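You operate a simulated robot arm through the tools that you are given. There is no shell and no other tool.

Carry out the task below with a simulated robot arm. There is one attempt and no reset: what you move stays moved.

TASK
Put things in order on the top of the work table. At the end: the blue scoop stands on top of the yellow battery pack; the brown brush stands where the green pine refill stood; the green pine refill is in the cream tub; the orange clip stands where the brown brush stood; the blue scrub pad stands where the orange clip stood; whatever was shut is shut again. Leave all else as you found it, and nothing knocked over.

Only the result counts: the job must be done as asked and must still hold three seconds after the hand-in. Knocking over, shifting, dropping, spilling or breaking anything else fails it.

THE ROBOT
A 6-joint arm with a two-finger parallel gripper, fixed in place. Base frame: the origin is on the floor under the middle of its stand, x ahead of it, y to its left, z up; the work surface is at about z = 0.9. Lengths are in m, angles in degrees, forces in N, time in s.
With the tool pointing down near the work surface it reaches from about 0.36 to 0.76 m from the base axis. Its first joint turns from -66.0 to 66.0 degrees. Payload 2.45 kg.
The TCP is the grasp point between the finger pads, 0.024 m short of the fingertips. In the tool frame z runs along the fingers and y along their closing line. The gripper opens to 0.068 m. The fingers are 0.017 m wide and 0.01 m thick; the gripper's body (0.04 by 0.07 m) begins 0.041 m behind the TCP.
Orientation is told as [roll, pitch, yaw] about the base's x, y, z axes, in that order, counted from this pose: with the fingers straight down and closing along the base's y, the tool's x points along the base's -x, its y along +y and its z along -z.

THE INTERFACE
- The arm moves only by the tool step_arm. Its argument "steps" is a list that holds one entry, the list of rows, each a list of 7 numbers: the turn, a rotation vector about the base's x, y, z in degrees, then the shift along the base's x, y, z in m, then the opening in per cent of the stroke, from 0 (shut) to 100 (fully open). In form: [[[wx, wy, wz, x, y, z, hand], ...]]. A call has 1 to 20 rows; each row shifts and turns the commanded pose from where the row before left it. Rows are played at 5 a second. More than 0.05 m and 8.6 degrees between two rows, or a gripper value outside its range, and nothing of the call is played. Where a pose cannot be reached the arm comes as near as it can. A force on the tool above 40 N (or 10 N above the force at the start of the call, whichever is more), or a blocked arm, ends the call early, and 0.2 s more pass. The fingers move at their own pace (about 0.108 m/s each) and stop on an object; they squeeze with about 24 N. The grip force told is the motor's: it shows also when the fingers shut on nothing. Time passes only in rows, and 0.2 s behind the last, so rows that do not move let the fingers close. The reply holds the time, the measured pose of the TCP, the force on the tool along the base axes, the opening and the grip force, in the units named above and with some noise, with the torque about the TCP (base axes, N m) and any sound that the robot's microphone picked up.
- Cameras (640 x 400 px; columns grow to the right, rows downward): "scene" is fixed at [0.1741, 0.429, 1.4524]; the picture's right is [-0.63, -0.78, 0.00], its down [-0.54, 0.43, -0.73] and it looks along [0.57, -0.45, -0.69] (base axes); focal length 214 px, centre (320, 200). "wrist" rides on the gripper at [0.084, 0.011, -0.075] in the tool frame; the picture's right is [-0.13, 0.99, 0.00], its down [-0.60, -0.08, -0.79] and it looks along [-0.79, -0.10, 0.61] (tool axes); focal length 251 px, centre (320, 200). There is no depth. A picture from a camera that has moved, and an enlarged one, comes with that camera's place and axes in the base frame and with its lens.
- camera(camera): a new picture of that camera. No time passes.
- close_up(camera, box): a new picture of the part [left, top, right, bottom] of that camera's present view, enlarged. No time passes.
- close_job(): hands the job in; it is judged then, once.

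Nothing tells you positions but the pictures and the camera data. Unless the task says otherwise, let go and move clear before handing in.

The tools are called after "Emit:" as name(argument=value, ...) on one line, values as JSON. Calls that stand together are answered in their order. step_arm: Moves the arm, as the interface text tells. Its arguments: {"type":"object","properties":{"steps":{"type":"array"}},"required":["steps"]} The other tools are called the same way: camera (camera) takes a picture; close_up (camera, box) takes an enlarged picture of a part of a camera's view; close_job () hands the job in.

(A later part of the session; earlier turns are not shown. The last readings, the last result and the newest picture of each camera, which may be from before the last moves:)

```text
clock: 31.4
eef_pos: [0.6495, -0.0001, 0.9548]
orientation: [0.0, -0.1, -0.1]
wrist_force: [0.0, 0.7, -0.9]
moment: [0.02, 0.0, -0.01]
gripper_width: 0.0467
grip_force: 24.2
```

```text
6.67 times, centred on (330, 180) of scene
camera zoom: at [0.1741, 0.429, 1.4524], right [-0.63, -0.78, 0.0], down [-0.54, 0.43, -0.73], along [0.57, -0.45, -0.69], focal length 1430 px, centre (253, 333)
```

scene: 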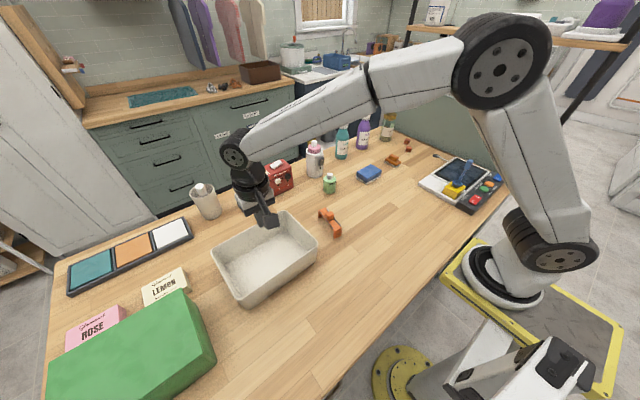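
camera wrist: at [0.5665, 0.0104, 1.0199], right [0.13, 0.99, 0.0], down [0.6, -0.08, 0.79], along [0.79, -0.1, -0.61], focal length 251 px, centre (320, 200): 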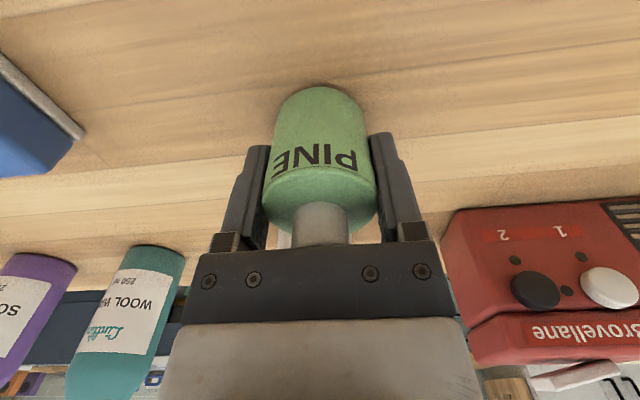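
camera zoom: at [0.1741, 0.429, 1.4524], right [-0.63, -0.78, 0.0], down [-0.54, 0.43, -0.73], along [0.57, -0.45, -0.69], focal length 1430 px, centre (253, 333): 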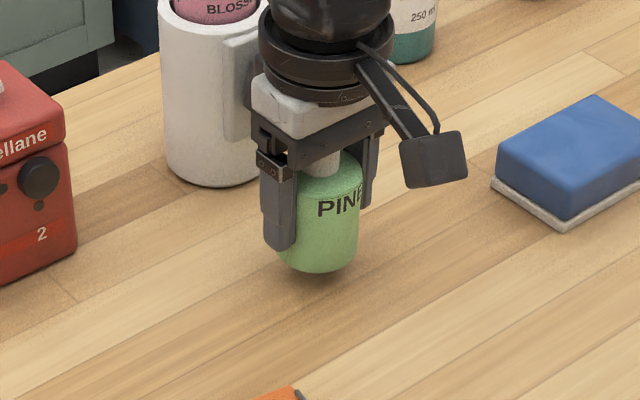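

The refill is off the table this time, so a slow lift holds. I'll keep lifting in 1 cm steps and check again.

Emit:
step_arm(steps=[[[0, 0, 0, 0, 0, 0.006, 0], [0, 0, 0, 0, 0, 0.008, 0], [0, 0, 0, 0, 0, 0.008, 0], [0, 0, 0, 0, 0, 0.008, 0], [0, 0, 0, 0, 0, 0.006, 0], [0, 0, 0, 0, 0, 0.004, 0], [0, 0, 0, 0, 0, 0, 0]]])

Emit:
close_up(camera="wrist", box=[220, 40, 420, 260])

Emit:
close_up(camera="scene", box=[290, 130, 370, 210])

```text
clock: 33.0
eef_pos: [0.6497, 0.0005, 0.9953]
orientation: [0.1, -0.1, 0.0]
wrist_force: [-0.3, 0.2, 0.2]
moment: [0.01, -0.01, 0.01]
gripper_width: 0.047
grip_force: 23.8
```

```text
1.82 times, centred on (320, 150) of wrist
camera zoom: at [0.566, 0.0106, 1.0693], right [0.13, 0.99, 0.0], down [0.6, -0.08, 0.79], along [0.79, -0.1, -0.61], focal length 457 px, centre (320, 291)
```

zoom: 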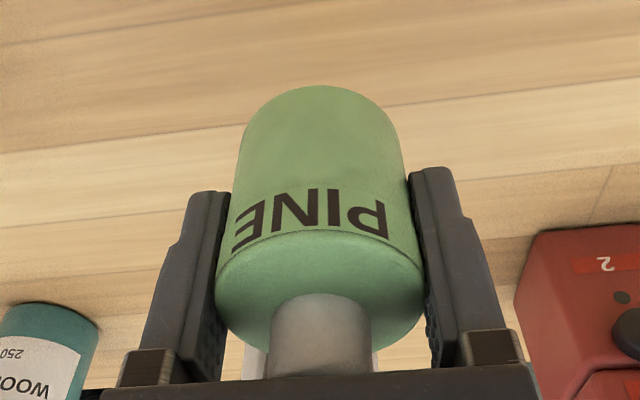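

```text
5.00 times, centred on (330, 170) of scene
camera zoom: at [0.1741, 0.429, 1.4524], right [-0.63, -0.78, 0.0], down [-0.54, 0.43, -0.73], along [0.57, -0.45, -0.69], focal length 1072 px, centre (270, 350)
```

zoom: 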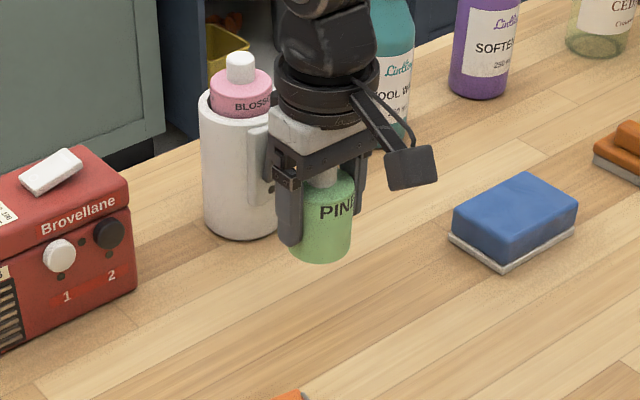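

There is no slip, and the bottle sits the same in the grip. I'll raise it further and carry it gently to above the tub.

Emit:
step_arm(steps=[[[0, 0, 0, 0, 0, 0.006, 0], [0, 0, 0, 0, 0, 0.012, 0], [0, 0, 0, 0, 0, 0.014, 0], [0, 0, 0, 0, 0, 0.014, 0], [0, 0, 0, 0, 0, 0.01, 0], [0, 0, 0, 0, 0, 0.004, 0], [0, 0, 0, -0.003, 0.007, 0, 0], [0, 0, 0, -0.005, 0.013, 0, 0], [0, 0, 0, -0.007, 0.017, 0, 0], [0, 0, 0, -0.007, 0.018, 0, 0], [0, 0, 0, -0.007, 0.018, 0, 0], [0, 0, 0, -0.007, 0.018, 0, 0], [0, 0, 0, -0.007, 0.018, 0, 0], [0, 0, 0, -0.007, 0.016, 0, 0], [0, 0, 0, -0.005, 0.01, 0, 0], [0, 0, 0, -0.003, 0.005, 0, 0], [0, 0, 0, 0, 0, 0, 0]]])

Emit:
close_up(camera="wrist", box=[120, 0, 520, 260])

```text
clock: 36.6
eef_pos: [0.5922, 0.14, 1.0553]
orientation: [0.0, -0.1, 0.1]
wrist_force: [0.3, -0.5, -0.3]
moment: [0.01, 0.01, -0.05]
gripper_width: 0.0467
grip_force: 24.0
```

```text
1.54 times, centred on (320, 130) of wrist
camera zoom: at [0.5087, 0.151, 1.13], right [0.13, 0.99, 0.0], down [0.6, -0.08, 0.79], along [0.79, -0.1, -0.61], focal length 387 px, centre (320, 308)
```

zoom: 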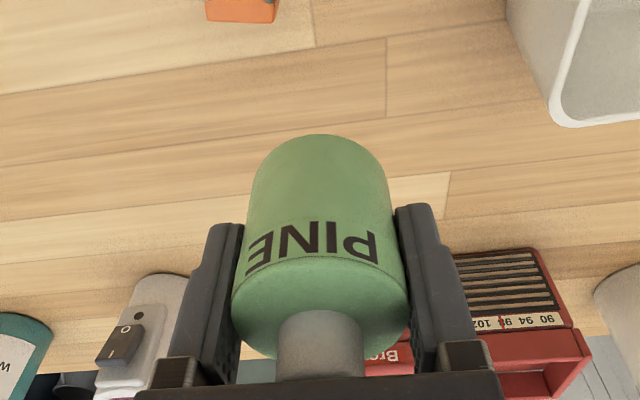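

It's still held firmly. I'll continue to the middle of the tub.

Emit:
step_arm(steps=[[[0, 0, 0, -0.003, 0.007, 0, 0], [0, 0, 0, -0.005, 0.013, 0, 0], [0, 0, 0, -0.007, 0.017, 0, 0], [0, 0, 0, -0.007, 0.018, 0, 0], [0, 0, 0, -0.008, 0.018, 0, 0], [0, 0, 0, -0.008, 0.018, 0, 0], [0, 0, 0, -0.008, 0.018, 0, 0], [0, 0, 0, -0.008, 0.018, 0, 0], [0, 0, 0, -0.008, 0.018, 0, 0], [0, 0, 0, -0.007, 0.018, 0, 0], [0, 0, 0, -0.005, 0.012, 0, 0], [0, 0, 0, -0.003, 0.007, 0, 0], [0, 0, 0, 0, 0, 0, 0]]])

Emit:
camera(camera="wrist")

Emit:
close_up(camera="scene", box=[190, 150, 340, 320])

```text
clock: 39.4
eef_pos: [0.5153, 0.3234, 1.0565]
orientation: [0.0, -0.2, 0.1]
wrist_force: [-0.1, -0.7, -1.4]
moment: [-0.03, 0.0, 0.0]
gripper_width: 0.0466
grip_force: 24.1
```

```text
taken
camera wrist: at [0.4316, 0.3337, 1.1303], right [0.13, 0.99, 0.0], down [0.6, -0.08, 0.79], along [0.79, -0.1, -0.61], focal length 251 px, centre (320, 200)
```

wrist: 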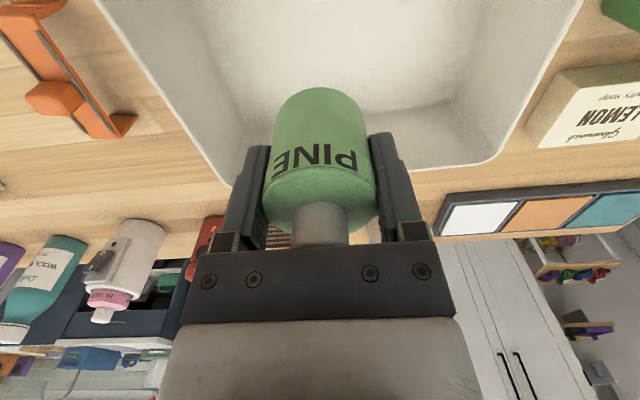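

```text
2.35 times, centred on (265, 235) of scene
camera zoom: at [0.1741, 0.429, 1.4524], right [-0.63, -0.78, 0.0], down [-0.54, 0.43, -0.73], along [0.57, -0.45, -0.69], focal length 505 px, centre (449, 118)
```

zoom: 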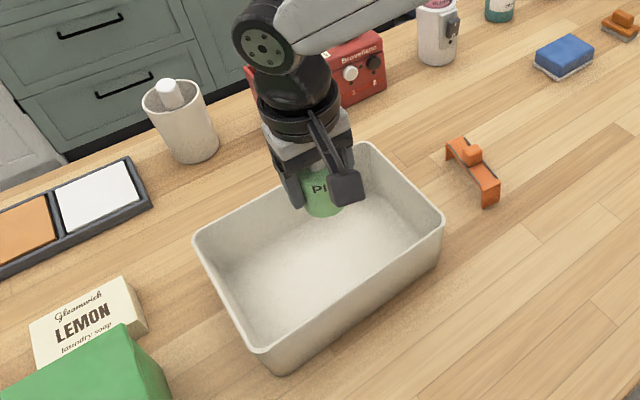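

The refill is over the tub's floor near its centre. I'll lower it gently.

Emit:
step_arm(steps=[[[0, 0, 0, 0, 0.003, -0.006, 0], [0, 0, 0, 0, 0, -0.012, 0], [0, 0, 0, 0, 0, -0.016, 0], [0, 0, 0, 0, 0, -0.016, 0], [0, 0, 0, 0, 0, -0.016, 0], [0, 0, 0, 0, 0, -0.014, 0], [0, 0, 0, 0, 0, -0.01, 0], [0, 0, 0, 0, 0, -0.006, 0], [0, 0, 0, 0, 0, 0, 0]]])

Emit:
camera(camera="wrist")

Emit:
close_up(camera="scene", box=[190, 150, 340, 320])

```text
clock: 41.4
eef_pos: [0.5159, 0.3248, 0.9599]
orientation: [0.1, -0.2, 0.0]
wrist_force: [-0.1, -0.4, -0.7]
moment: [-0.01, 0.04, 0.01]
gripper_width: 0.0469
grip_force: 23.7
```

```text
taken
camera wrist: at [0.4315, 0.3354, 1.0334], right [0.13, 0.99, 0.0], down [0.6, -0.08, 0.79], along [0.79, -0.1, -0.61], focal length 251 px, centre (320, 200)
```

wrist: 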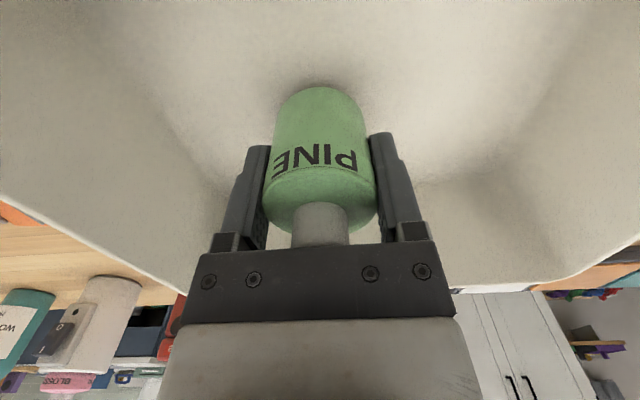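

```text
2.35 times, centred on (265, 235) of scene
camera zoom: at [0.1741, 0.429, 1.4524], right [-0.63, -0.78, 0.0], down [-0.54, 0.43, -0.73], along [0.57, -0.45, -0.69], focal length 505 px, centre (449, 118)
```

zoom: 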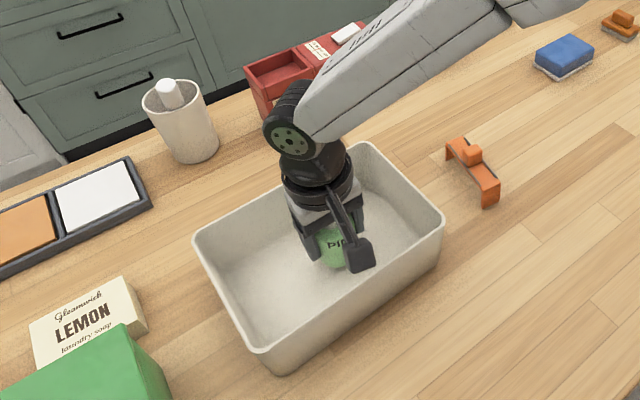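

The base is close to the tub floor. I'll lower in small steps to find contact.

Emit:
step_arm(steps=[[[0, 0, 0, 0, 0, -0.004, 0], [0, 0, 0, 0, 0, -0.003, 0], [0, 0, 0, 0, 0, 0, 0]]])

Emit:
step_arm(steps=[[[0, 0, 0, 0, 0, -0.002, 0], [0, 0, 0, 0, 0, 0, 0]]])

Emit:
step_arm(steps=[[[0, 0, 0, 0, 0, -0.002, 0], [0, 0, 0, 0, 0, 0, 0]]])

```text
clock: 42.2
eef_pos: [0.5148, 0.3262, 0.9535]
orientation: [0.1, -0.1, 0.0]
wrist_force: [0.2, 0.3, -1.7]
moment: [0.01, -0.04, -0.03]
gripper_width: 0.0468
grip_force: 24.2
```

```text
clock: 42.8
eef_pos: [0.5154, 0.3249, 0.9511]
orientation: [0.2, -0.1, 0.0]
wrist_force: [0.2, 0.3, 0.2]
moment: [0.0, 0.0, 0.01]
gripper_width: 0.0469
grip_force: 23.8
```

```text
clock: 43.4
eef_pos: [0.5145, 0.3259, 0.9496]
orientation: [0.1, -0.1, -0.1]
wrist_force: [-0.4, -0.2, -0.8]
moment: [0.02, 0.01, 0.02]
gripper_width: 0.0469
grip_force: 23.6
```

Emit:
step_arm(steps=[[[0, 0, 0, 0, 0, -0.002, 0], [0, 0, 0, 0, 0, 0, 0]]])

Emit:
step_arm(steps=[[[0, 0, 0, 0, 0, -0.001, 0], [0, 0, 0, 0, 0, 0, 0]]])

Emit:
close_up(camera="wrist", box=[220, 40, 420, 260])

```text
clock: 44.0
eef_pos: [0.5148, 0.3262, 0.9461]
orientation: [0.0, -0.1, 0.1]
wrist_force: [0.2, -0.4, -1.1]
moment: [0.01, 0.02, -0.01]
gripper_width: 0.0467
grip_force: 24.1
```

```text
clock: 44.6
eef_pos: [0.5143, 0.3267, 0.9454]
orientation: [0.0, -0.1, -0.1]
wrist_force: [0.2, 0.2, -1.6]
moment: [-0.01, 0.02, -0.01]
gripper_width: 0.0466
grip_force: 23.9
```

```text
1.82 times, centred on (320, 150) of wrist
camera zoom: at [0.4312, 0.3363, 1.0194], right [0.13, 0.99, 0.0], down [0.6, -0.08, 0.79], along [0.79, -0.1, -0.61], focal length 457 px, centre (320, 291)
```

zoom: 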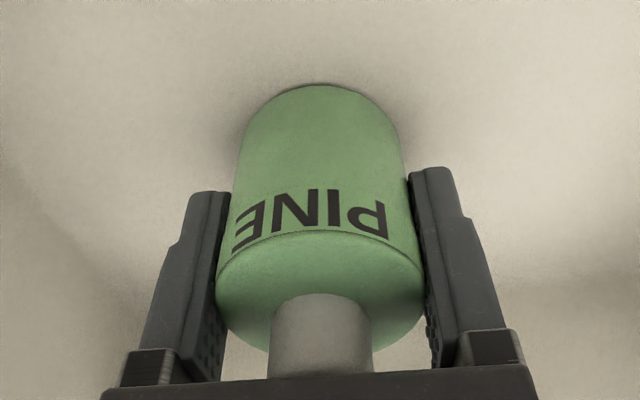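

The base shadow is nearly touching, so I'll go down another 1–2 mm.

Emit:
step_arm(steps=[[[0, 0, 0, 0, 0, -0.001, 0], [0, 0, 0, 0, 0, 0, 0]]])

Emit:
step_arm(steps=[[[0, 0, 0, 0, 0, -0.001, 0], [0, 0, 0, 0, 0, 0, 0]]])

```text
clock: 45.2
eef_pos: [0.5146, 0.3262, 0.9451]
orientation: [0.3, -0.2, 0.0]
wrist_force: [1.4, 0.6, 4.6]
moment: [-0.05, 0.06, -0.02]
gripper_width: 0.0468
grip_force: 23.7
```

```text
clock: 45.8
eef_pos: [0.5141, 0.3273, 0.9457]
orientation: [0.1, -0.2, 0.0]
wrist_force: [-1.6, 1.6, 16.2]
moment: [-0.05, 0.17, -0.01]
gripper_width: 0.0468
grip_force: 24.1
```

Contact with the tub floor is confirmed. I'll ease up 1.3 mm and release, then withdraw straight up.

Emit:
step_arm(steps=[[[0, 0, 0, 0, 0, 0.0013, 0], [0, 0, 0, 0, 0, 0, 0], [0, 0, 0, 0, 0, 0, 75], [0, 0, 0, 0, 0, 0, 85], [0, 0, 0, 0, 0, 0, 100], [0, 0, 0, 0, 0, 0, 100]]])

Emit:
camera(camera="wrist")

```text
clock: 47.2
eef_pos: [0.5152, 0.3246, 0.9443]
orientation: [0.1, -0.2, 0.1]
wrist_force: [0.2, 0.0, 0.0]
moment: [0.04, 0.03, 0.02]
gripper_width: 0.0678
grip_force: 0.0
```

```text
taken
camera wrist: at [0.4313, 0.336, 1.0191], right [0.13, 0.99, 0.0], down [0.6, -0.08, 0.79], along [0.79, -0.1, -0.61], focal length 251 px, centre (320, 200)
```

wrist: 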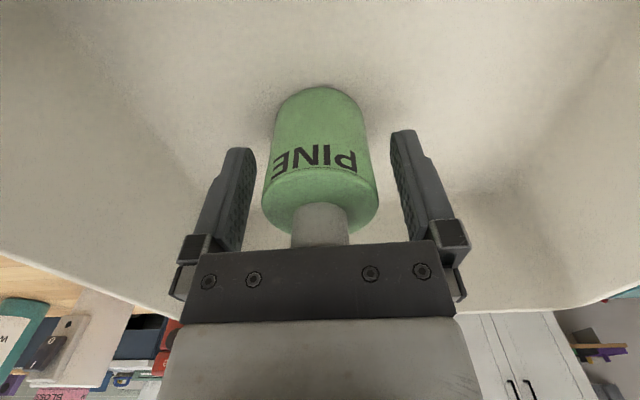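

The refill stands free in the tub. I'll withdraw upward and travel to look at the brown brush.

Emit:
step_arm(steps=[[[0, 0, 0, 0, 0, 0.03, 100], [0, 0, 0, 0, 0, 0.04, 100], [0, 0, 0, 0, 0, 0.04, 100], [0, 0, 0, 0, 0, 0.04, 100], [0, 0, 0, 0, -0.045, 0, 100], [0, 0, 0, 0, -0.045, 0, 100], [0, 0, 0, 0, -0.045, 0, 100], [0, 0, 0, 0, -0.045, 0, 100], [0, 0, 0, 0, -0.045, 0, 100], [0, 0, 0, 0, -0.045, 0, 100], [0, 0, 0, 0, -0.045, 0, 100], [0, 0, 0, 0, -0.045, 0, 100], [0, 0, 0, 0, -0.045, 0, 100], [0, 0, 0, 0, -0.045, 0, 100], [0, 0, 0, 0, -0.045, 0, 100], [0, 0, 0, 0, -0.045, 0, 100], [0, 0, 0, 0, -0.045, 0, 100], [0, 0, 0, 0, -0.045, 0, 100], [0, 0, 0, 0, -0.03, 0, 100], [0, 0, 0, 0, 0, 0, 100]]])

Emit:
camera(camera="wrist")

Emit:
camera(camera="scene")

Emit:
close_up(camera="wrist", box=[220, 20, 420, 180])

```text
clock: 51.4
eef_pos: [0.5168, -0.3335, 1.0959]
orientation: [0.1, -0.1, 0.0]
wrist_force: [-0.9, 0.9, -0.5]
moment: [0.01, 0.0, 0.0]
gripper_width: 0.068
grip_force: 0.1
```

```text
taken
camera wrist: at [0.4331, -0.3226, 1.1692], right [0.13, 0.99, 0.0], down [0.6, -0.08, 0.79], along [0.79, -0.1, -0.61], focal length 251 px, centre (320, 200)
```

wrist: 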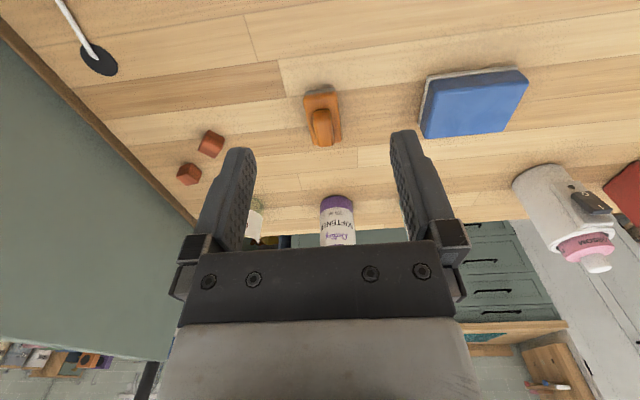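

```text
taken
```

scene: 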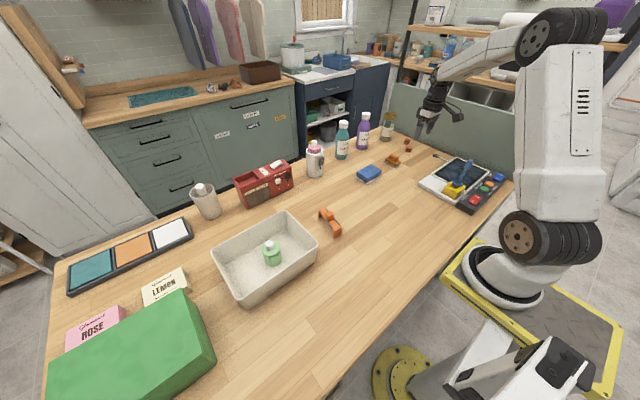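

```text
2.50 times, centred on (320, 100) of wrist
camera zoom: at [0.4331, -0.3226, 1.1692], right [0.13, 0.99, 0.0], down [0.6, -0.08, 0.79], along [0.79, -0.1, -0.61], focal length 629 px, centre (320, 450)
```

zoom: 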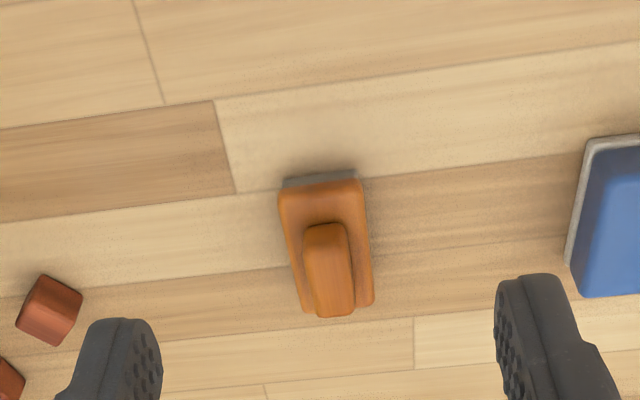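

The pine refill is standing in the tub and the scoop is in place. The brush is at about (0.608, -0.341), with its long axis along x, about 64 x 35 mm. I'll approach with the fingers closing along y.

Emit:
step_arm(steps=[[[0, 0, 0, 0.04, -0.004, 0, 100], [0, 0, 0, 0.04, -0.004, -0.02, 100], [0, 0, 0, 0.011, 0, -0.04, 100], [0, 0, 0, 0, 0, -0.03, 100], [0, 0, 0, 0, 0, 0, 100]]])

Emit:
camera(camera="wrist")

Emit:
close_up(camera="scene", box=[350, 120, 430, 190])

```text
clock: 52.6
eef_pos: [0.6052, -0.3415, 1.0048]
orientation: [0.1, -0.1, 0.0]
wrist_force: [-0.1, -0.4, -0.7]
moment: [0.0, 0.02, 0.0]
gripper_width: 0.068
grip_force: 0.0
```

```text
taken
camera wrist: at [0.5219, -0.3309, 1.0774], right [0.13, 0.99, 0.0], down [0.6, -0.08, 0.79], along [0.79, -0.1, -0.61], focal length 251 px, centre (320, 200)
```

wrist: 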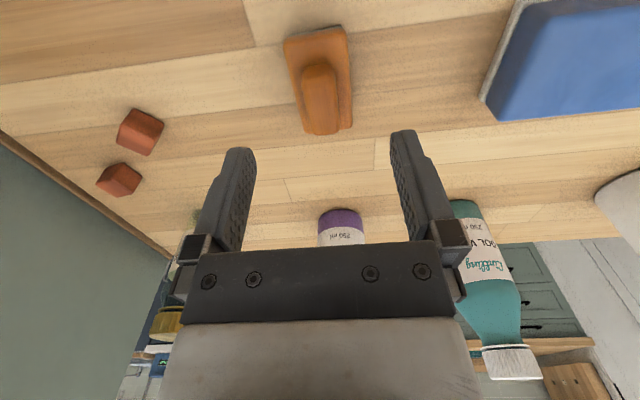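

```text
5.71 times, centred on (390, 155) of scene
camera zoom: at [0.1741, 0.429, 1.4524], right [-0.63, -0.78, 0.0], down [-0.54, 0.43, -0.73], along [0.57, -0.45, -0.69], focal length 1226 px, centre (-80, 457)
```

zoom: 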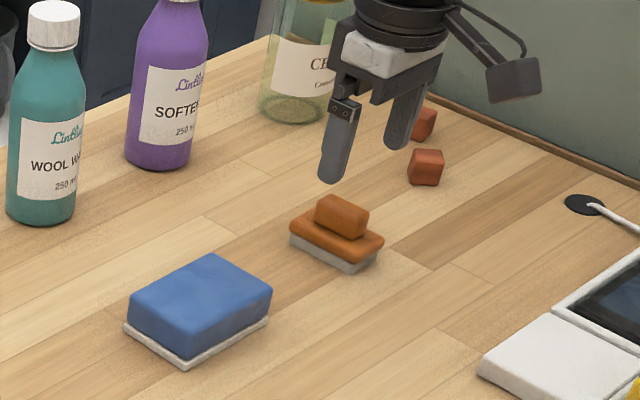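

The brush centre is (0.608, -0.3405) and its bump top is at z≈0.934. I'll make a small correction and descend to TCP z≈0.930.

Emit:
step_arm(steps=[[[0, 0, 0, 0.003, 0.001, -0.02, 100], [0, 0, 0, 0, 0, -0.025, 100], [0, 0, 0, 0, 0, -0.02, 100], [0, 0, 0, 0, 0, -0.01, 100], [0, 0, 0, 0, 0, 0, 100]]])

Emit:
camera(camera="wrist")

Emit:
close_up(camera="scene", box=[350, 120, 430, 190])

```text
clock: 53.8
eef_pos: [0.6074, -0.3418, 0.9312]
orientation: [0.1, -0.1, 0.0]
wrist_force: [0.2, 0.5, 1.0]
moment: [0.0, 0.02, 0.04]
gripper_width: 0.0679
grip_force: 0.0
```

```text
taken
camera wrist: at [0.5239, -0.33, 1.0049], right [0.13, 0.99, 0.0], down [0.6, -0.08, 0.79], along [0.79, -0.1, -0.61], focal length 251 px, centre (320, 200)
```

wrist: 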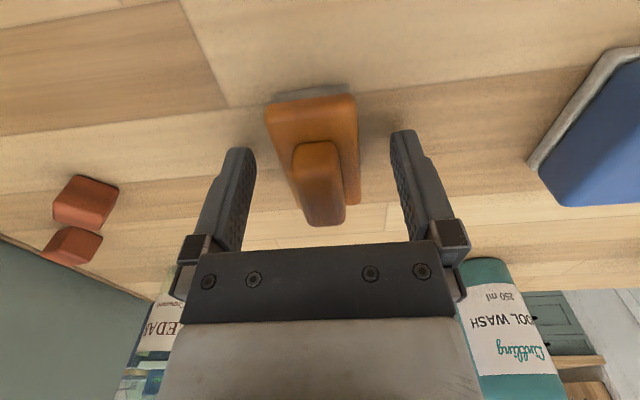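

```text
5.71 times, centred on (390, 155) of scene
camera zoom: at [0.1741, 0.429, 1.4524], right [-0.63, -0.78, 0.0], down [-0.54, 0.43, -0.73], along [0.57, -0.45, -0.69], focal length 1226 px, centre (-80, 457)
```

zoom: 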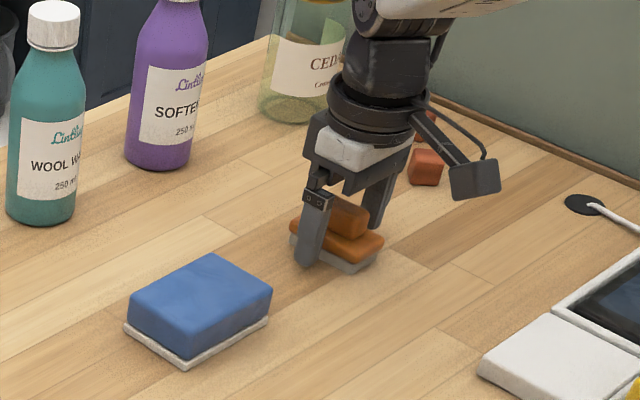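

The brush lies between the fingers. I'll close on it and record its spot.

Emit:
step_arm(steps=[[[0, 0, 0, 0, 0, 0, 60], [0, 0, 0, 0, 0, 0, 30], [0, 0, 0, 0, 0, 0, 0], [0, 0, 0, 0, 0, 0, 0], [0, 0, 0, 0, 0, 0, 0]]])

Emit:
camera(camera="wrist")

```text
clock: 55.0
eef_pos: [0.6073, -0.3399, 0.9305]
orientation: [0.1, -0.1, 0.0]
wrist_force: [-0.3, -0.9, 0.1]
moment: [0.02, 0.01, 0.01]
gripper_width: 0.0372
grip_force: 23.8
```

```text
taken
camera wrist: at [0.5239, -0.3299, 1.0051], right [0.13, 0.99, 0.0], down [0.6, -0.08, 0.79], along [0.79, -0.1, -0.61], focal length 251 px, centre (320, 200)
```

wrist: 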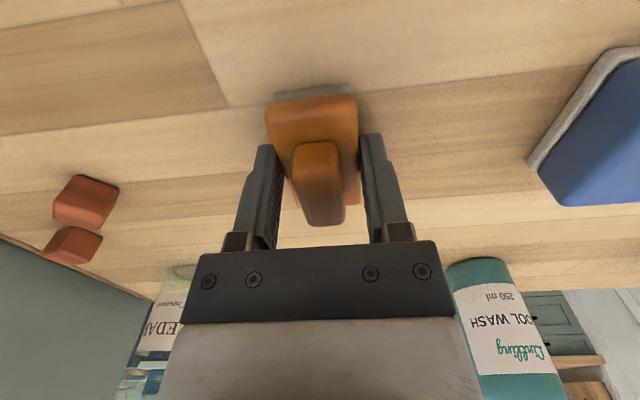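

The brush is gripped at 37 mm. I'll lift slowly and verify.

Emit:
step_arm(steps=[[[0, 0, 0, 0, 0, 0.002, 0], [0, 0, 0, 0, 0, 0.004, 0], [0, 0, 0, 0, 0, 0.006, 0], [0, 0, 0, 0, 0, 0.008, 0], [0, 0, 0, 0, 0, 0.01, 0], [0, 0, 0, 0, 0, 0.01, 0], [0, 0, 0, 0, 0, 0.01, 0], [0, 0, 0, 0, 0, 0.01, 0], [0, 0, 0, 0, 0, 0.01, 0], [0, 0, 0, 0, 0, 0.006, 0], [0, 0, 0, 0, 0, 0.004, 0], [0, 0, 0, 0, 0, 0, 0]]])

Emit:
camera(camera="wrist")

Emit:
close_up(camera="scene", box=[350, 120, 430, 190])

```text
clock: 57.6
eef_pos: [0.6083, -0.3421, 1.0106]
orientation: [0.1, -0.1, 0.1]
wrist_force: [-0.1, -1.5, -0.3]
moment: [0.02, -0.04, 0.0]
gripper_width: 0.0374
grip_force: 24.1
```

```text
taken
camera wrist: at [0.5252, -0.3308, 1.0838], right [0.13, 0.99, 0.0], down [0.6, -0.08, 0.79], along [0.79, -0.1, -0.61], focal length 251 px, centre (320, 200)
```

wrist: 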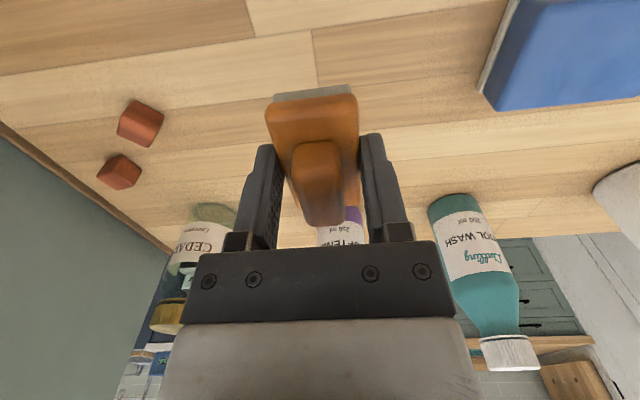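

```text
5.71 times, centred on (390, 155) of scene
camera zoom: at [0.1741, 0.429, 1.4524], right [-0.63, -0.78, 0.0], down [-0.54, 0.43, -0.73], along [0.57, -0.45, -0.69], focal length 1226 px, centre (-80, 457)
```

zoom: 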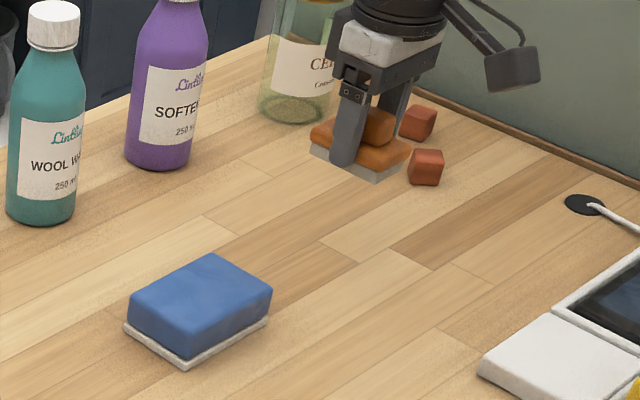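

The brush lifted cleanly and level. I'll carry it to the refill's old place at (0.649, -0.001).

Emit:
step_arm(steps=[[[0, 0, 0, 0.0026, 0.01, 0, 0], [0, 0, 0, 0.0026, 0.018, 0, 0], [0, 0, 0, 0.0026, 0.025, 0, 0], [0, 0, 0, 0.0026, 0.025, 0, 0], [0, 0, 0, 0.0026, 0.025, 0, 0], [0, 0, 0, 0.0026, 0.025, 0, 0], [0, 0, 0, 0.0026, 0.025, 0, 0], [0, 0, 0, 0.0026, 0.025, 0, 0], [0, 0, 0, 0.0026, 0.025, 0, 0], [0, 0, 0, 0.0026, 0.025, 0, 0], [0, 0, 0, 0.0026, 0.025, 0, 0], [0, 0, 0, 0.0026, 0.025, 0, 0], [0, 0, 0, 0.0026, 0.025, 0, 0], [0, 0, 0, 0.0026, 0.02, 0, 0], [0, 0, 0, 0.0026, 0.012, 0, 0], [0, 0, 0, 0.002, 0.005, 0, 0], [0, 0, 0, 0, 0, 0, 0]]])

Emit:
camera(camera="wrist")

Emit:
close_up(camera="scene", box=[280, 120, 400, 210])

```text
clock: 61.2
eef_pos: [0.6483, -0.0008, 1.0114]
orientation: [0.1, 0.0, -0.1]
wrist_force: [-0.4, 0.0, -0.6]
moment: [-0.02, -0.03, -0.01]
gripper_width: 0.037
grip_force: 23.7
```

```text
taken
camera wrist: at [0.5653, 0.0102, 1.0835], right [0.13, 0.99, 0.0], down [0.6, -0.08, 0.79], along [0.79, -0.1, -0.61], focal length 251 px, centre (320, 200)
```

wrist: 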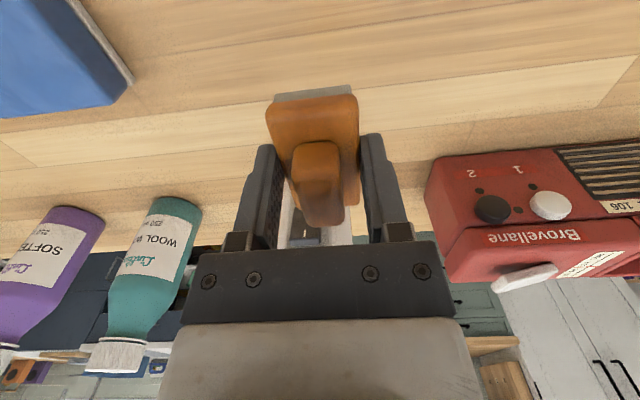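

```text
4.44 times, centred on (340, 165) of scene
camera zoom: at [0.1741, 0.429, 1.4524], right [-0.63, -0.78, 0.0], down [-0.54, 0.43, -0.73], along [0.57, -0.45, -0.69], focal length 953 px, centre (231, 356)
```

zoom: 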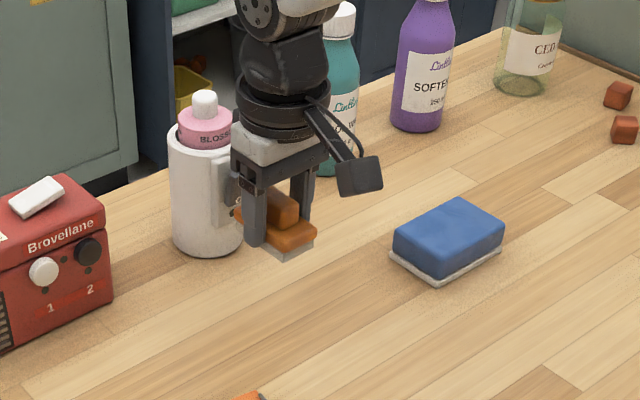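

The brush is above the refill's old spot, clear of the dispenser. I'll lower it.

Emit:
step_arm(steps=[[[0, 0, 0, 0, 0, -0.006, 0], [0, 0, 0, 0, 0, -0.012, 0], [0, 0, 0, 0, 0, -0.014, 0], [0, 0, 0, 0, 0, -0.014, 0], [0, 0, 0, 0, 0, -0.014, 0], [0, 0, 0, 0, 0, -0.01, 0], [0, 0, 0, 0, 0, -0.006, 0], [0, 0, 0, 0, 0, -0.002, 0], [0, 0, 0, 0, 0, 0, 0]]])

Emit:
step_arm(steps=[[[0, 0, 0, 0, 0, -0.0015, 0], [0, 0, 0, 0, 0, 0, 0]]])

```text
clock: 63.2
eef_pos: [0.6484, -0.0016, 0.9307]
orientation: [0.1, -0.1, 0.1]
wrist_force: [0.4, 0.2, -1.7]
moment: [-0.01, -0.01, -0.01]
gripper_width: 0.0369
grip_force: 23.8
```

```text
clock: 63.8
eef_pos: [0.6498, -0.0016, 0.9324]
orientation: [0.1, -0.2, 0.0]
wrist_force: [-2.5, 2.1, 6.9]
moment: [-0.07, 0.1, -0.02]
gripper_width: 0.0369
grip_force: 23.7
```

Contact at 7 N. I'll ease off half a millimetre, release, and look.

Emit:
step_arm(steps=[[[0, 0, 0, 0, 0, 0.0005, 0], [0, 0, 0, 0, 0, 0, 60], [0, 0, 0, 0, 0, 0, 80], [0, 0, 0, 0, 0, 0, 100], [0, 0, 0, 0, 0, 0, 100]]])

Emit:
camera(camera="wrist")

Emit:
close_up(camera="scene", box=[280, 120, 400, 210])

```text
clock: 65.0
eef_pos: [0.651, -0.002, 0.9313]
orientation: [0.1, -0.1, -0.1]
wrist_force: [0.7, 0.3, -1.1]
moment: [0.06, -0.02, -0.03]
gripper_width: 0.0678
grip_force: 0.0
```

```text
taken
camera wrist: at [0.5665, 0.0087, 1.0052], right [0.13, 0.99, 0.0], down [0.6, -0.08, 0.79], along [0.79, -0.1, -0.61], focal length 251 px, centre (320, 200)
```

wrist: 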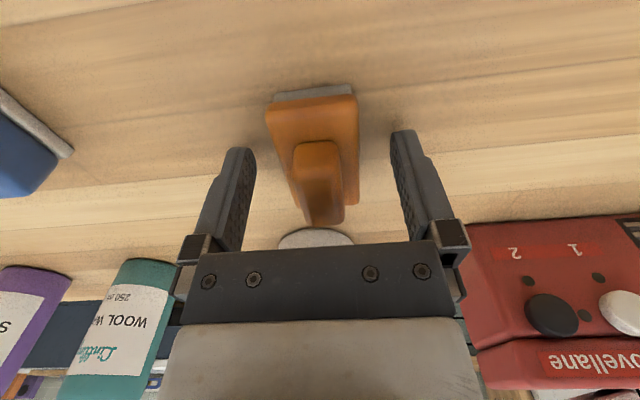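

```text
4.44 times, centred on (340, 165) of scene
camera zoom: at [0.1741, 0.429, 1.4524], right [-0.63, -0.78, 0.0], down [-0.54, 0.43, -0.73], along [0.57, -0.45, -0.69], focal length 953 px, centre (231, 356)
```

zoom: 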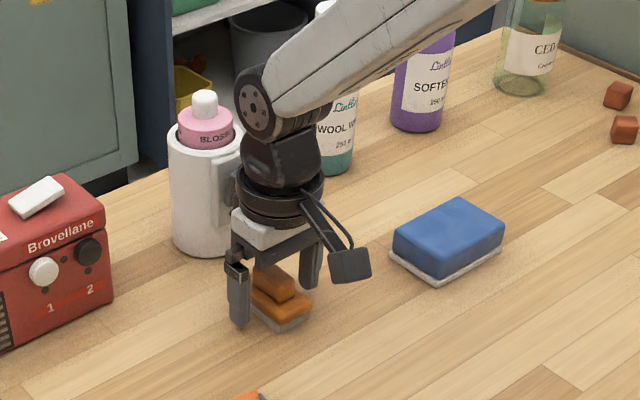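

The brush stands where the refill stood. I'll back up and go look at the orange clip.

Emit:
step_arm(steps=[[[0, 0, 0, 0, 0, 0.02, 100], [0, 0, 0, 0, 0, 0.04, 100], [0, 0, 0, 0, 0, 0.04, 100], [0, 0, 0, 0, 0, 0.04, 100], [0, 0, 0, -0.04, 0.02, 0.02, 100], [0, 0, 0, -0.04, 0.02, 0.01, 100], [0, 0, 0, -0.04, 0.02, 0, 100], [0, 0, 0, -0.04, 0.02, 0, 100], [0, 0, 0, -0.04, 0.02, 0, 100], [0, 0, 0, -0.01, 0.022, 0, 100], [0, 0, 0, 0, 0, 0, 100]]])

Emit:
camera(camera="wrist")

Emit:
close_up(camera="wrist", box=[220, 20, 420, 220])

Emit:
close_up(camera="scene", box=[290, 160, 370, 250])

```text
clock: 67.4
eef_pos: [0.4373, 0.1222, 1.1029]
orientation: [0.2, -0.1, 0.0]
wrist_force: [-0.5, 0.2, 0.4]
moment: [-0.02, 0.01, -0.01]
gripper_width: 0.0682
grip_force: 0.2
```

```text
taken
camera wrist: at [0.3543, 0.1325, 1.1774], right [0.13, 0.99, 0.0], down [0.6, -0.08, 0.79], along [0.79, -0.1, -0.61], focal length 251 px, centre (320, 200)
```

wrist: 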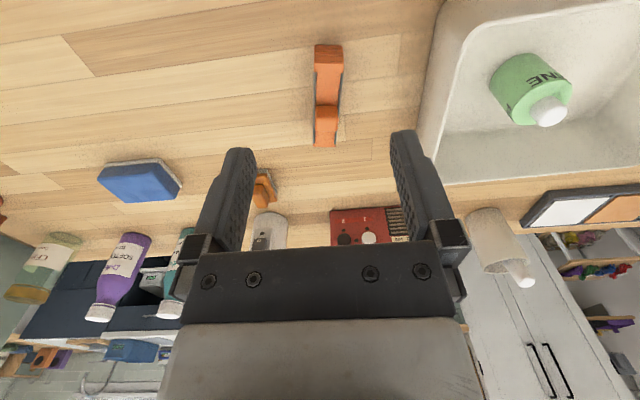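

```text
2.00 times, centred on (320, 120) of wrist
camera zoom: at [0.3543, 0.1325, 1.1774], right [0.13, 0.99, 0.0], down [0.6, -0.08, 0.79], along [0.79, -0.1, -0.61], focal length 503 px, centre (320, 360)
```

zoom: 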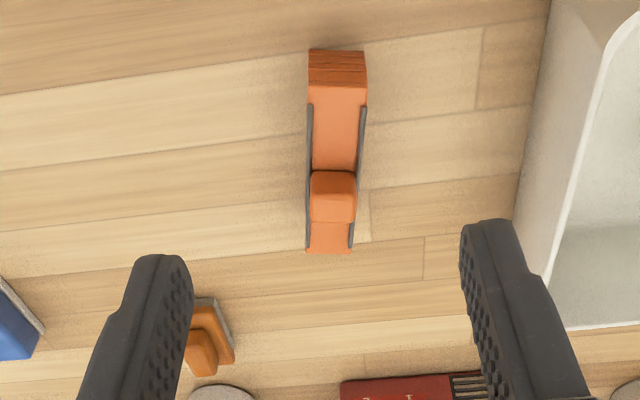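

```text
4.44 times, centred on (330, 205) of scene
camera zoom: at [0.1741, 0.429, 1.4524], right [-0.63, -0.78, 0.0], down [-0.54, 0.43, -0.73], along [0.57, -0.45, -0.69], focal length 953 px, centre (276, 178)
```

zoom: 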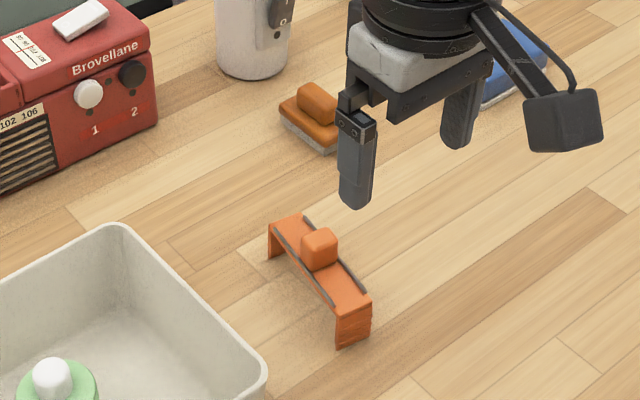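

The clip is a bridge centred at about (0.511, 0.120). Its axis is turned about -7°, its deck top is at z≈0.936 and it is about 27 mm wide. I'll move over its middle with yaw -7° and look.

Emit:
step_arm(steps=[[[0, 0, -3.5, 0.037, -0.001, -0.02, 100], [0, 0, -3.5, 0.037, -0.001, -0.03, 100], [0, 0, 0, 0, 0, -0.04, 100], [0, 0, 0, 0, 0, 0, 100]]])

Emit:
camera(camera="wrist")

Emit:
close_up(camera="wrist", box=[220, 0, 420, 180])

Emit:
close_up(camera="scene", box=[290, 180, 370, 250])

```text
clock: 68.4
eef_pos: [0.512, 0.1201, 1.0131]
orientation: [0.1, -0.2, -6.9]
wrist_force: [-0.3, -0.7, -0.7]
moment: [0.0, 0.0, 0.01]
gripper_width: 0.0679
grip_force: 0.0
```

```text
taken
camera wrist: at [0.4306, 0.1414, 1.0866], right [0.25, 0.97, 0.0], down [0.59, -0.15, 0.79], along [0.77, -0.2, -0.61], focal length 251 px, centre (320, 200)
```

wrist: 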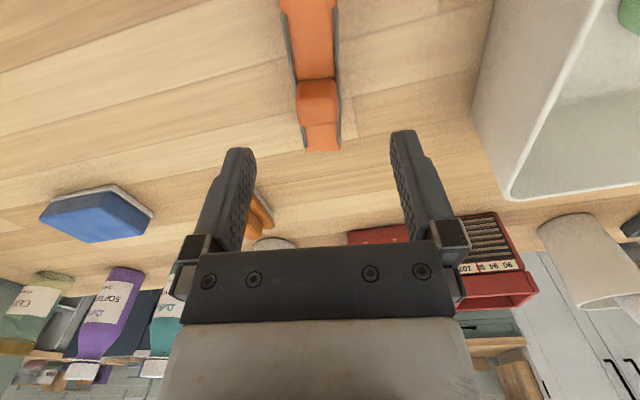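

```text
2.22 times, centred on (320, 90) of wrist
camera zoom: at [0.4306, 0.1414, 1.0866], right [0.25, 0.97, 0.0], down [0.59, -0.15, 0.79], along [0.77, -0.2, -0.61], focal length 559 px, centre (320, 444)
```

zoom: 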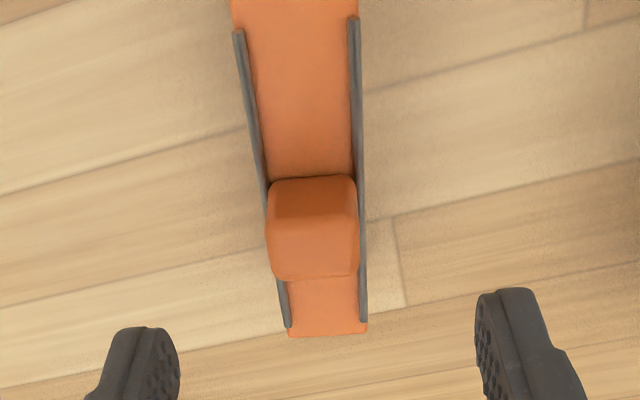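

```text
5.71 times, centred on (330, 215) of scene
camera zoom: at [0.1741, 0.429, 1.4524], right [-0.63, -0.78, 0.0], down [-0.54, 0.43, -0.73], along [0.57, -0.45, -0.69], focal length 1226 px, centre (263, 114)
```

zoom: 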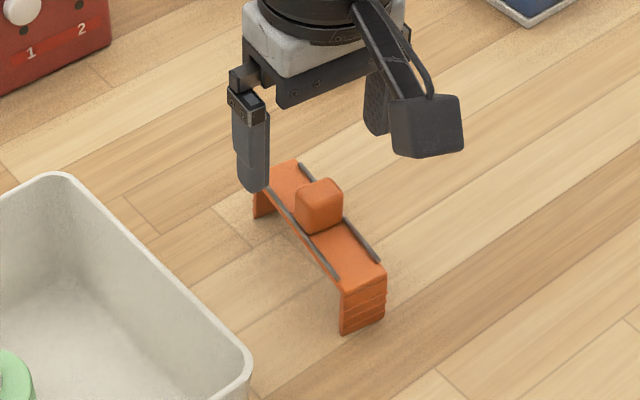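

The clip's axis is nearer -9°, centred at about (0.512, 0.1175). I'll fine-adjust and descend to TCP z≈0.938.

Emit:
step_arm(steps=[[[0, 0, -1.5, 0, -0.0025, -0.02, 100], [0, 0, 0, 0, 0, -0.025, 100], [0, 0, 0, 0, 0, -0.02, 100], [0, 0, 0, 0, 0, -0.01, 100], [0, 0, 0, 0, 0, 0, 100]]])

Emit:
close_up(camera="wrist", box=[200, 40, 440, 260])

Emit:
close_up(camera="scene", box=[290, 180, 370, 250])

```text
clock: 69.6
eef_pos: [0.5136, 0.1187, 0.9357]
orientation: [0.1, -0.1, -8.5]
wrist_force: [-0.4, 0.1, 0.4]
moment: [0.01, -0.01, 0.01]
gripper_width: 0.0679
grip_force: 0.0
```

```text
1.82 times, centred on (320, 150) of wrist
camera zoom: at [0.433, 0.1403, 1.0095], right [0.27, 0.96, 0.0], down [0.58, -0.17, 0.79], along [0.76, -0.22, -0.61], focal length 457 px, centre (320, 291)
```

zoom: 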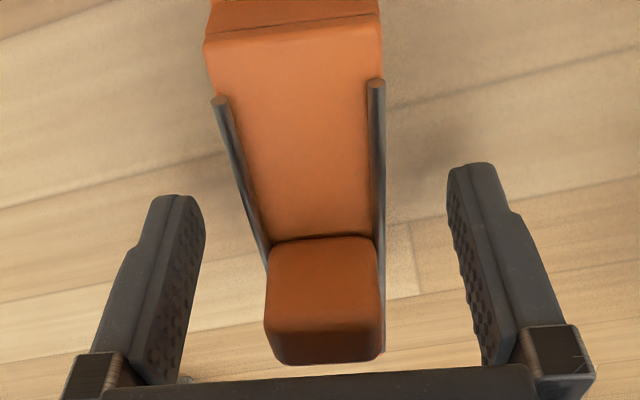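

```text
5.71 times, centred on (330, 215) of scene
camera zoom: at [0.1741, 0.429, 1.4524], right [-0.63, -0.78, 0.0], down [-0.54, 0.43, -0.73], along [0.57, -0.45, -0.69], focal length 1226 px, centre (263, 114)
```

zoom: 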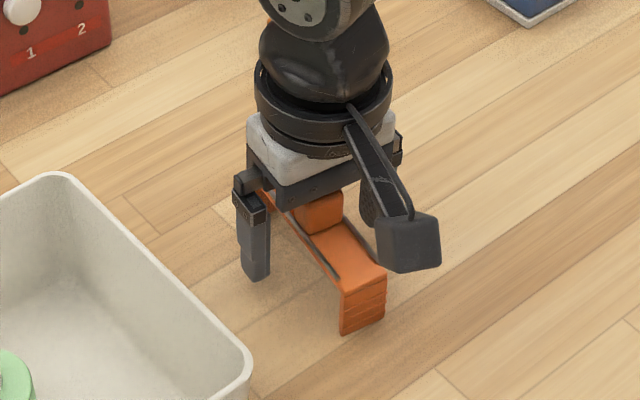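

The clip's block is centred between the pads with clearance above. I'll close.

Emit:
step_arm(steps=[[[0, 0, 0, 0, 0, 0, 60], [0, 0, 0, 0, 0, 0, 30], [0, 0, 0, 0, 0, 0, 0], [0, 0, 0, 0, 0, 0, 0], [0, 0, 0, 0, 0, 0, 0]]])

Emit:
close_up(camera="wrist", box=[200, 40, 440, 260])

Emit:
step_arm(steps=[[[0, 0, 0, 0, 0, 0.002, 0], [0, 0, 0, 0, 0, 0.004, 0], [0, 0, 0, 0, 0, 0.006, 0], [0, 0, 0, 0, 0, 0.006, 0], [0, 0, 0, 0, 0, 0, 0]]])

Emit:
close_up(camera="wrist", box=[200, 40, 440, 260])

Emit:
close_up(camera="scene", box=[290, 180, 370, 250])

```text
clock: 70.8
eef_pos: [0.5129, 0.1177, 0.9357]
orientation: [0.1, -0.2, -8.5]
wrist_force: [0.5, 0.3, -0.2]
moment: [0.05, -0.01, -0.03]
gripper_width: 0.0268
grip_force: 23.7
```

```text
1.82 times, centred on (320, 150) of wrist
camera zoom: at [0.4329, 0.1404, 1.0096], right [0.27, 0.96, 0.0], down [0.58, -0.17, 0.79], along [0.76, -0.22, -0.61], focal length 457 px, centre (320, 291)
```

zoom: 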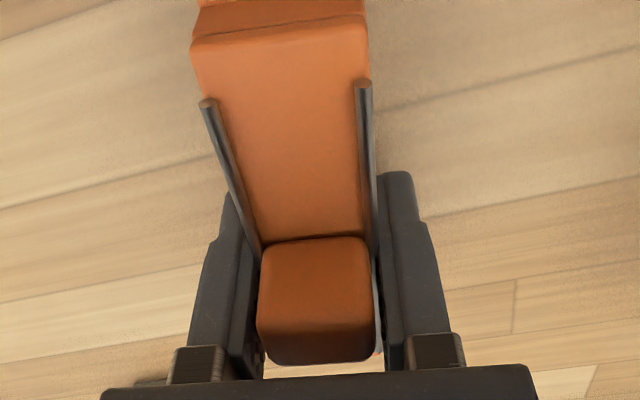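

```text
clock: 72.0
eef_pos: [0.5139, 0.1172, 0.9546]
orientation: [0.1, -0.1, -8.4]
wrist_force: [0.2, -0.3, -0.9]
moment: [-0.03, -0.04, 0.0]
gripper_width: 0.0267
grip_force: 24.5
```

```text
1.82 times, centred on (320, 150) of wrist
camera zoom: at [0.433, 0.1391, 1.0288], right [0.27, 0.96, 0.0], down [0.58, -0.17, 0.79], along [0.76, -0.22, -0.61], focal length 457 px, centre (320, 291)
```

zoom: 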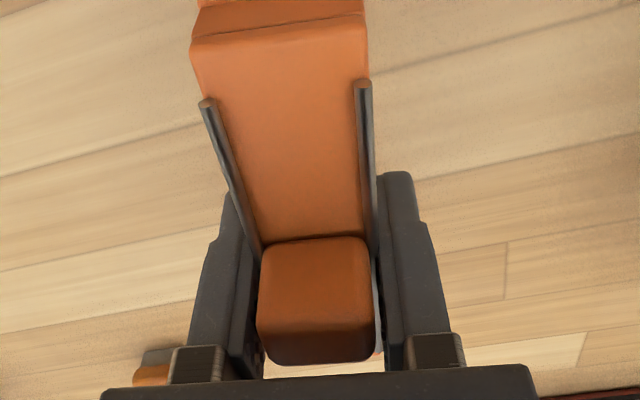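

```text
5.71 times, centred on (330, 215) of scene
camera zoom: at [0.1741, 0.429, 1.4524], right [-0.63, -0.78, 0.0], down [-0.54, 0.43, -0.73], along [0.57, -0.45, -0.69], focal length 1226 px, centre (263, 114)
```

zoom: 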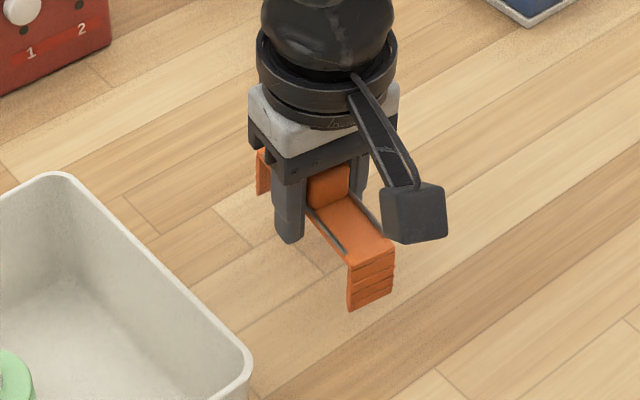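

The clip lifted cleanly. It stood centred at about (0.512, 0.118). I'll raise it and carry it to the brush's old spot at (0.608, -0.3405).

Emit:
step_arm(steps=[[[0, 0, 0, 0, 0, 0.006, 0], [0, 0, 0, 0, 0, 0.01, 0], [0, 0, 0, 0, 0, 0.014, 0], [0, 0, 0, 0, 0, 0.014, 0], [0, 0, 0, 0, 0, 0.014, 0], [0, 0, 0, 0, 0, 0.01, 0], [0, 0, 0, 0, 0, 0.006, 0], [0, 0, 0, 0.0017, -0.008, 0, 0], [0, 0, 0, 0.0034, -0.016, 0, 0], [0, 0, 0, 0.00525, -0.025, 0, 0], [0, 0, 0, 0.00525, -0.025, 0, 0], [0, 0, 0, 0.00525, -0.025, 0, 0], [0, 0, 0, 0.00525, -0.025, 0, 0], [0, 0, 0, 0.00525, -0.025, 0, 0], [0, 0, 0, 0.00525, -0.025, 0, 0], [0, 0, 0, 0.00525, -0.025, 0, 0], [0, 0, 0, 0.00525, -0.025, 0, 0], [0, 0, 0, 0.00525, -0.025, 0, 0], [0, 0, 0, 0.00525, -0.025, 0, 0], [0, 0, 0, 0.00525, -0.025, 0, 0]]])

Emit:
step_arm(steps=[[[0, 0, 0, 0.00525, -0.025, 0, 0], [0, 0, 0, 0.00525, -0.025, 0, 0], [0, 0, 0, 0.00525, -0.025, 0, 0], [0, 0, 0, 0.00525, -0.025, 0, 0], [0, 0, 0, 0.00525, -0.025, 0, 0], [0, 0, 0, 0.004, -0.02, 0, 0], [0, 0, 0, 0.002, -0.01, 0, 0], [0, 0, 0, 0.001, -0.0035, 0, 0], [0, 0, 0, 0, 0, 0, 0]]])

Emit:
camera(camera="wrist")

Emit:
camera(camera="scene")

```text
clock: 76.2
eef_pos: [0.5757, -0.1827, 1.0287]
orientation: [0.1, -0.1, -8.4]
wrist_force: [0.3, -1.5, -0.7]
moment: [-0.01, -0.01, 0.0]
gripper_width: 0.0267
grip_force: 23.7
```

```text
clock: 78.2
eef_pos: [0.6095, -0.3417, 1.0279]
orientation: [0.0, -0.1, -8.5]
wrist_force: [0.1, -0.5, 0.3]
moment: [0.01, -0.02, 0.01]
gripper_width: 0.0268
grip_force: 24.6
```

```text
taken
camera wrist: at [0.5282, -0.3195, 1.1015], right [0.27, 0.96, 0.0], down [0.58, -0.17, 0.79], along [0.76, -0.22, -0.61], focal length 251 px, centre (320, 200)
```

wrist: 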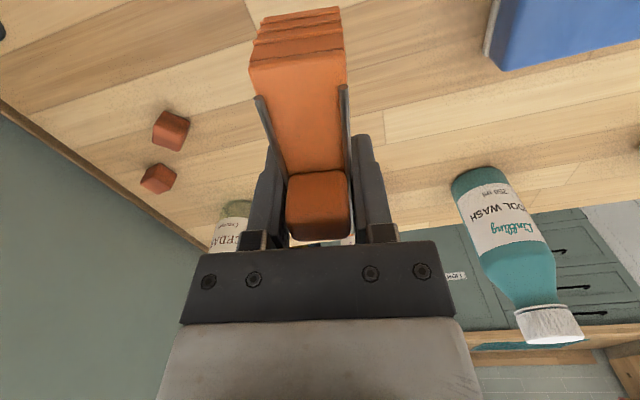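

```text
taken
```

scene: 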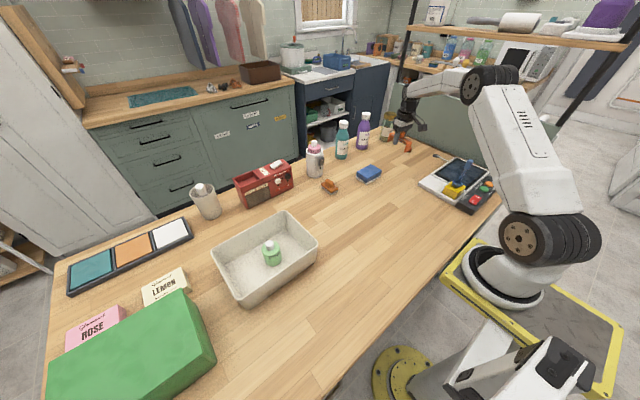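

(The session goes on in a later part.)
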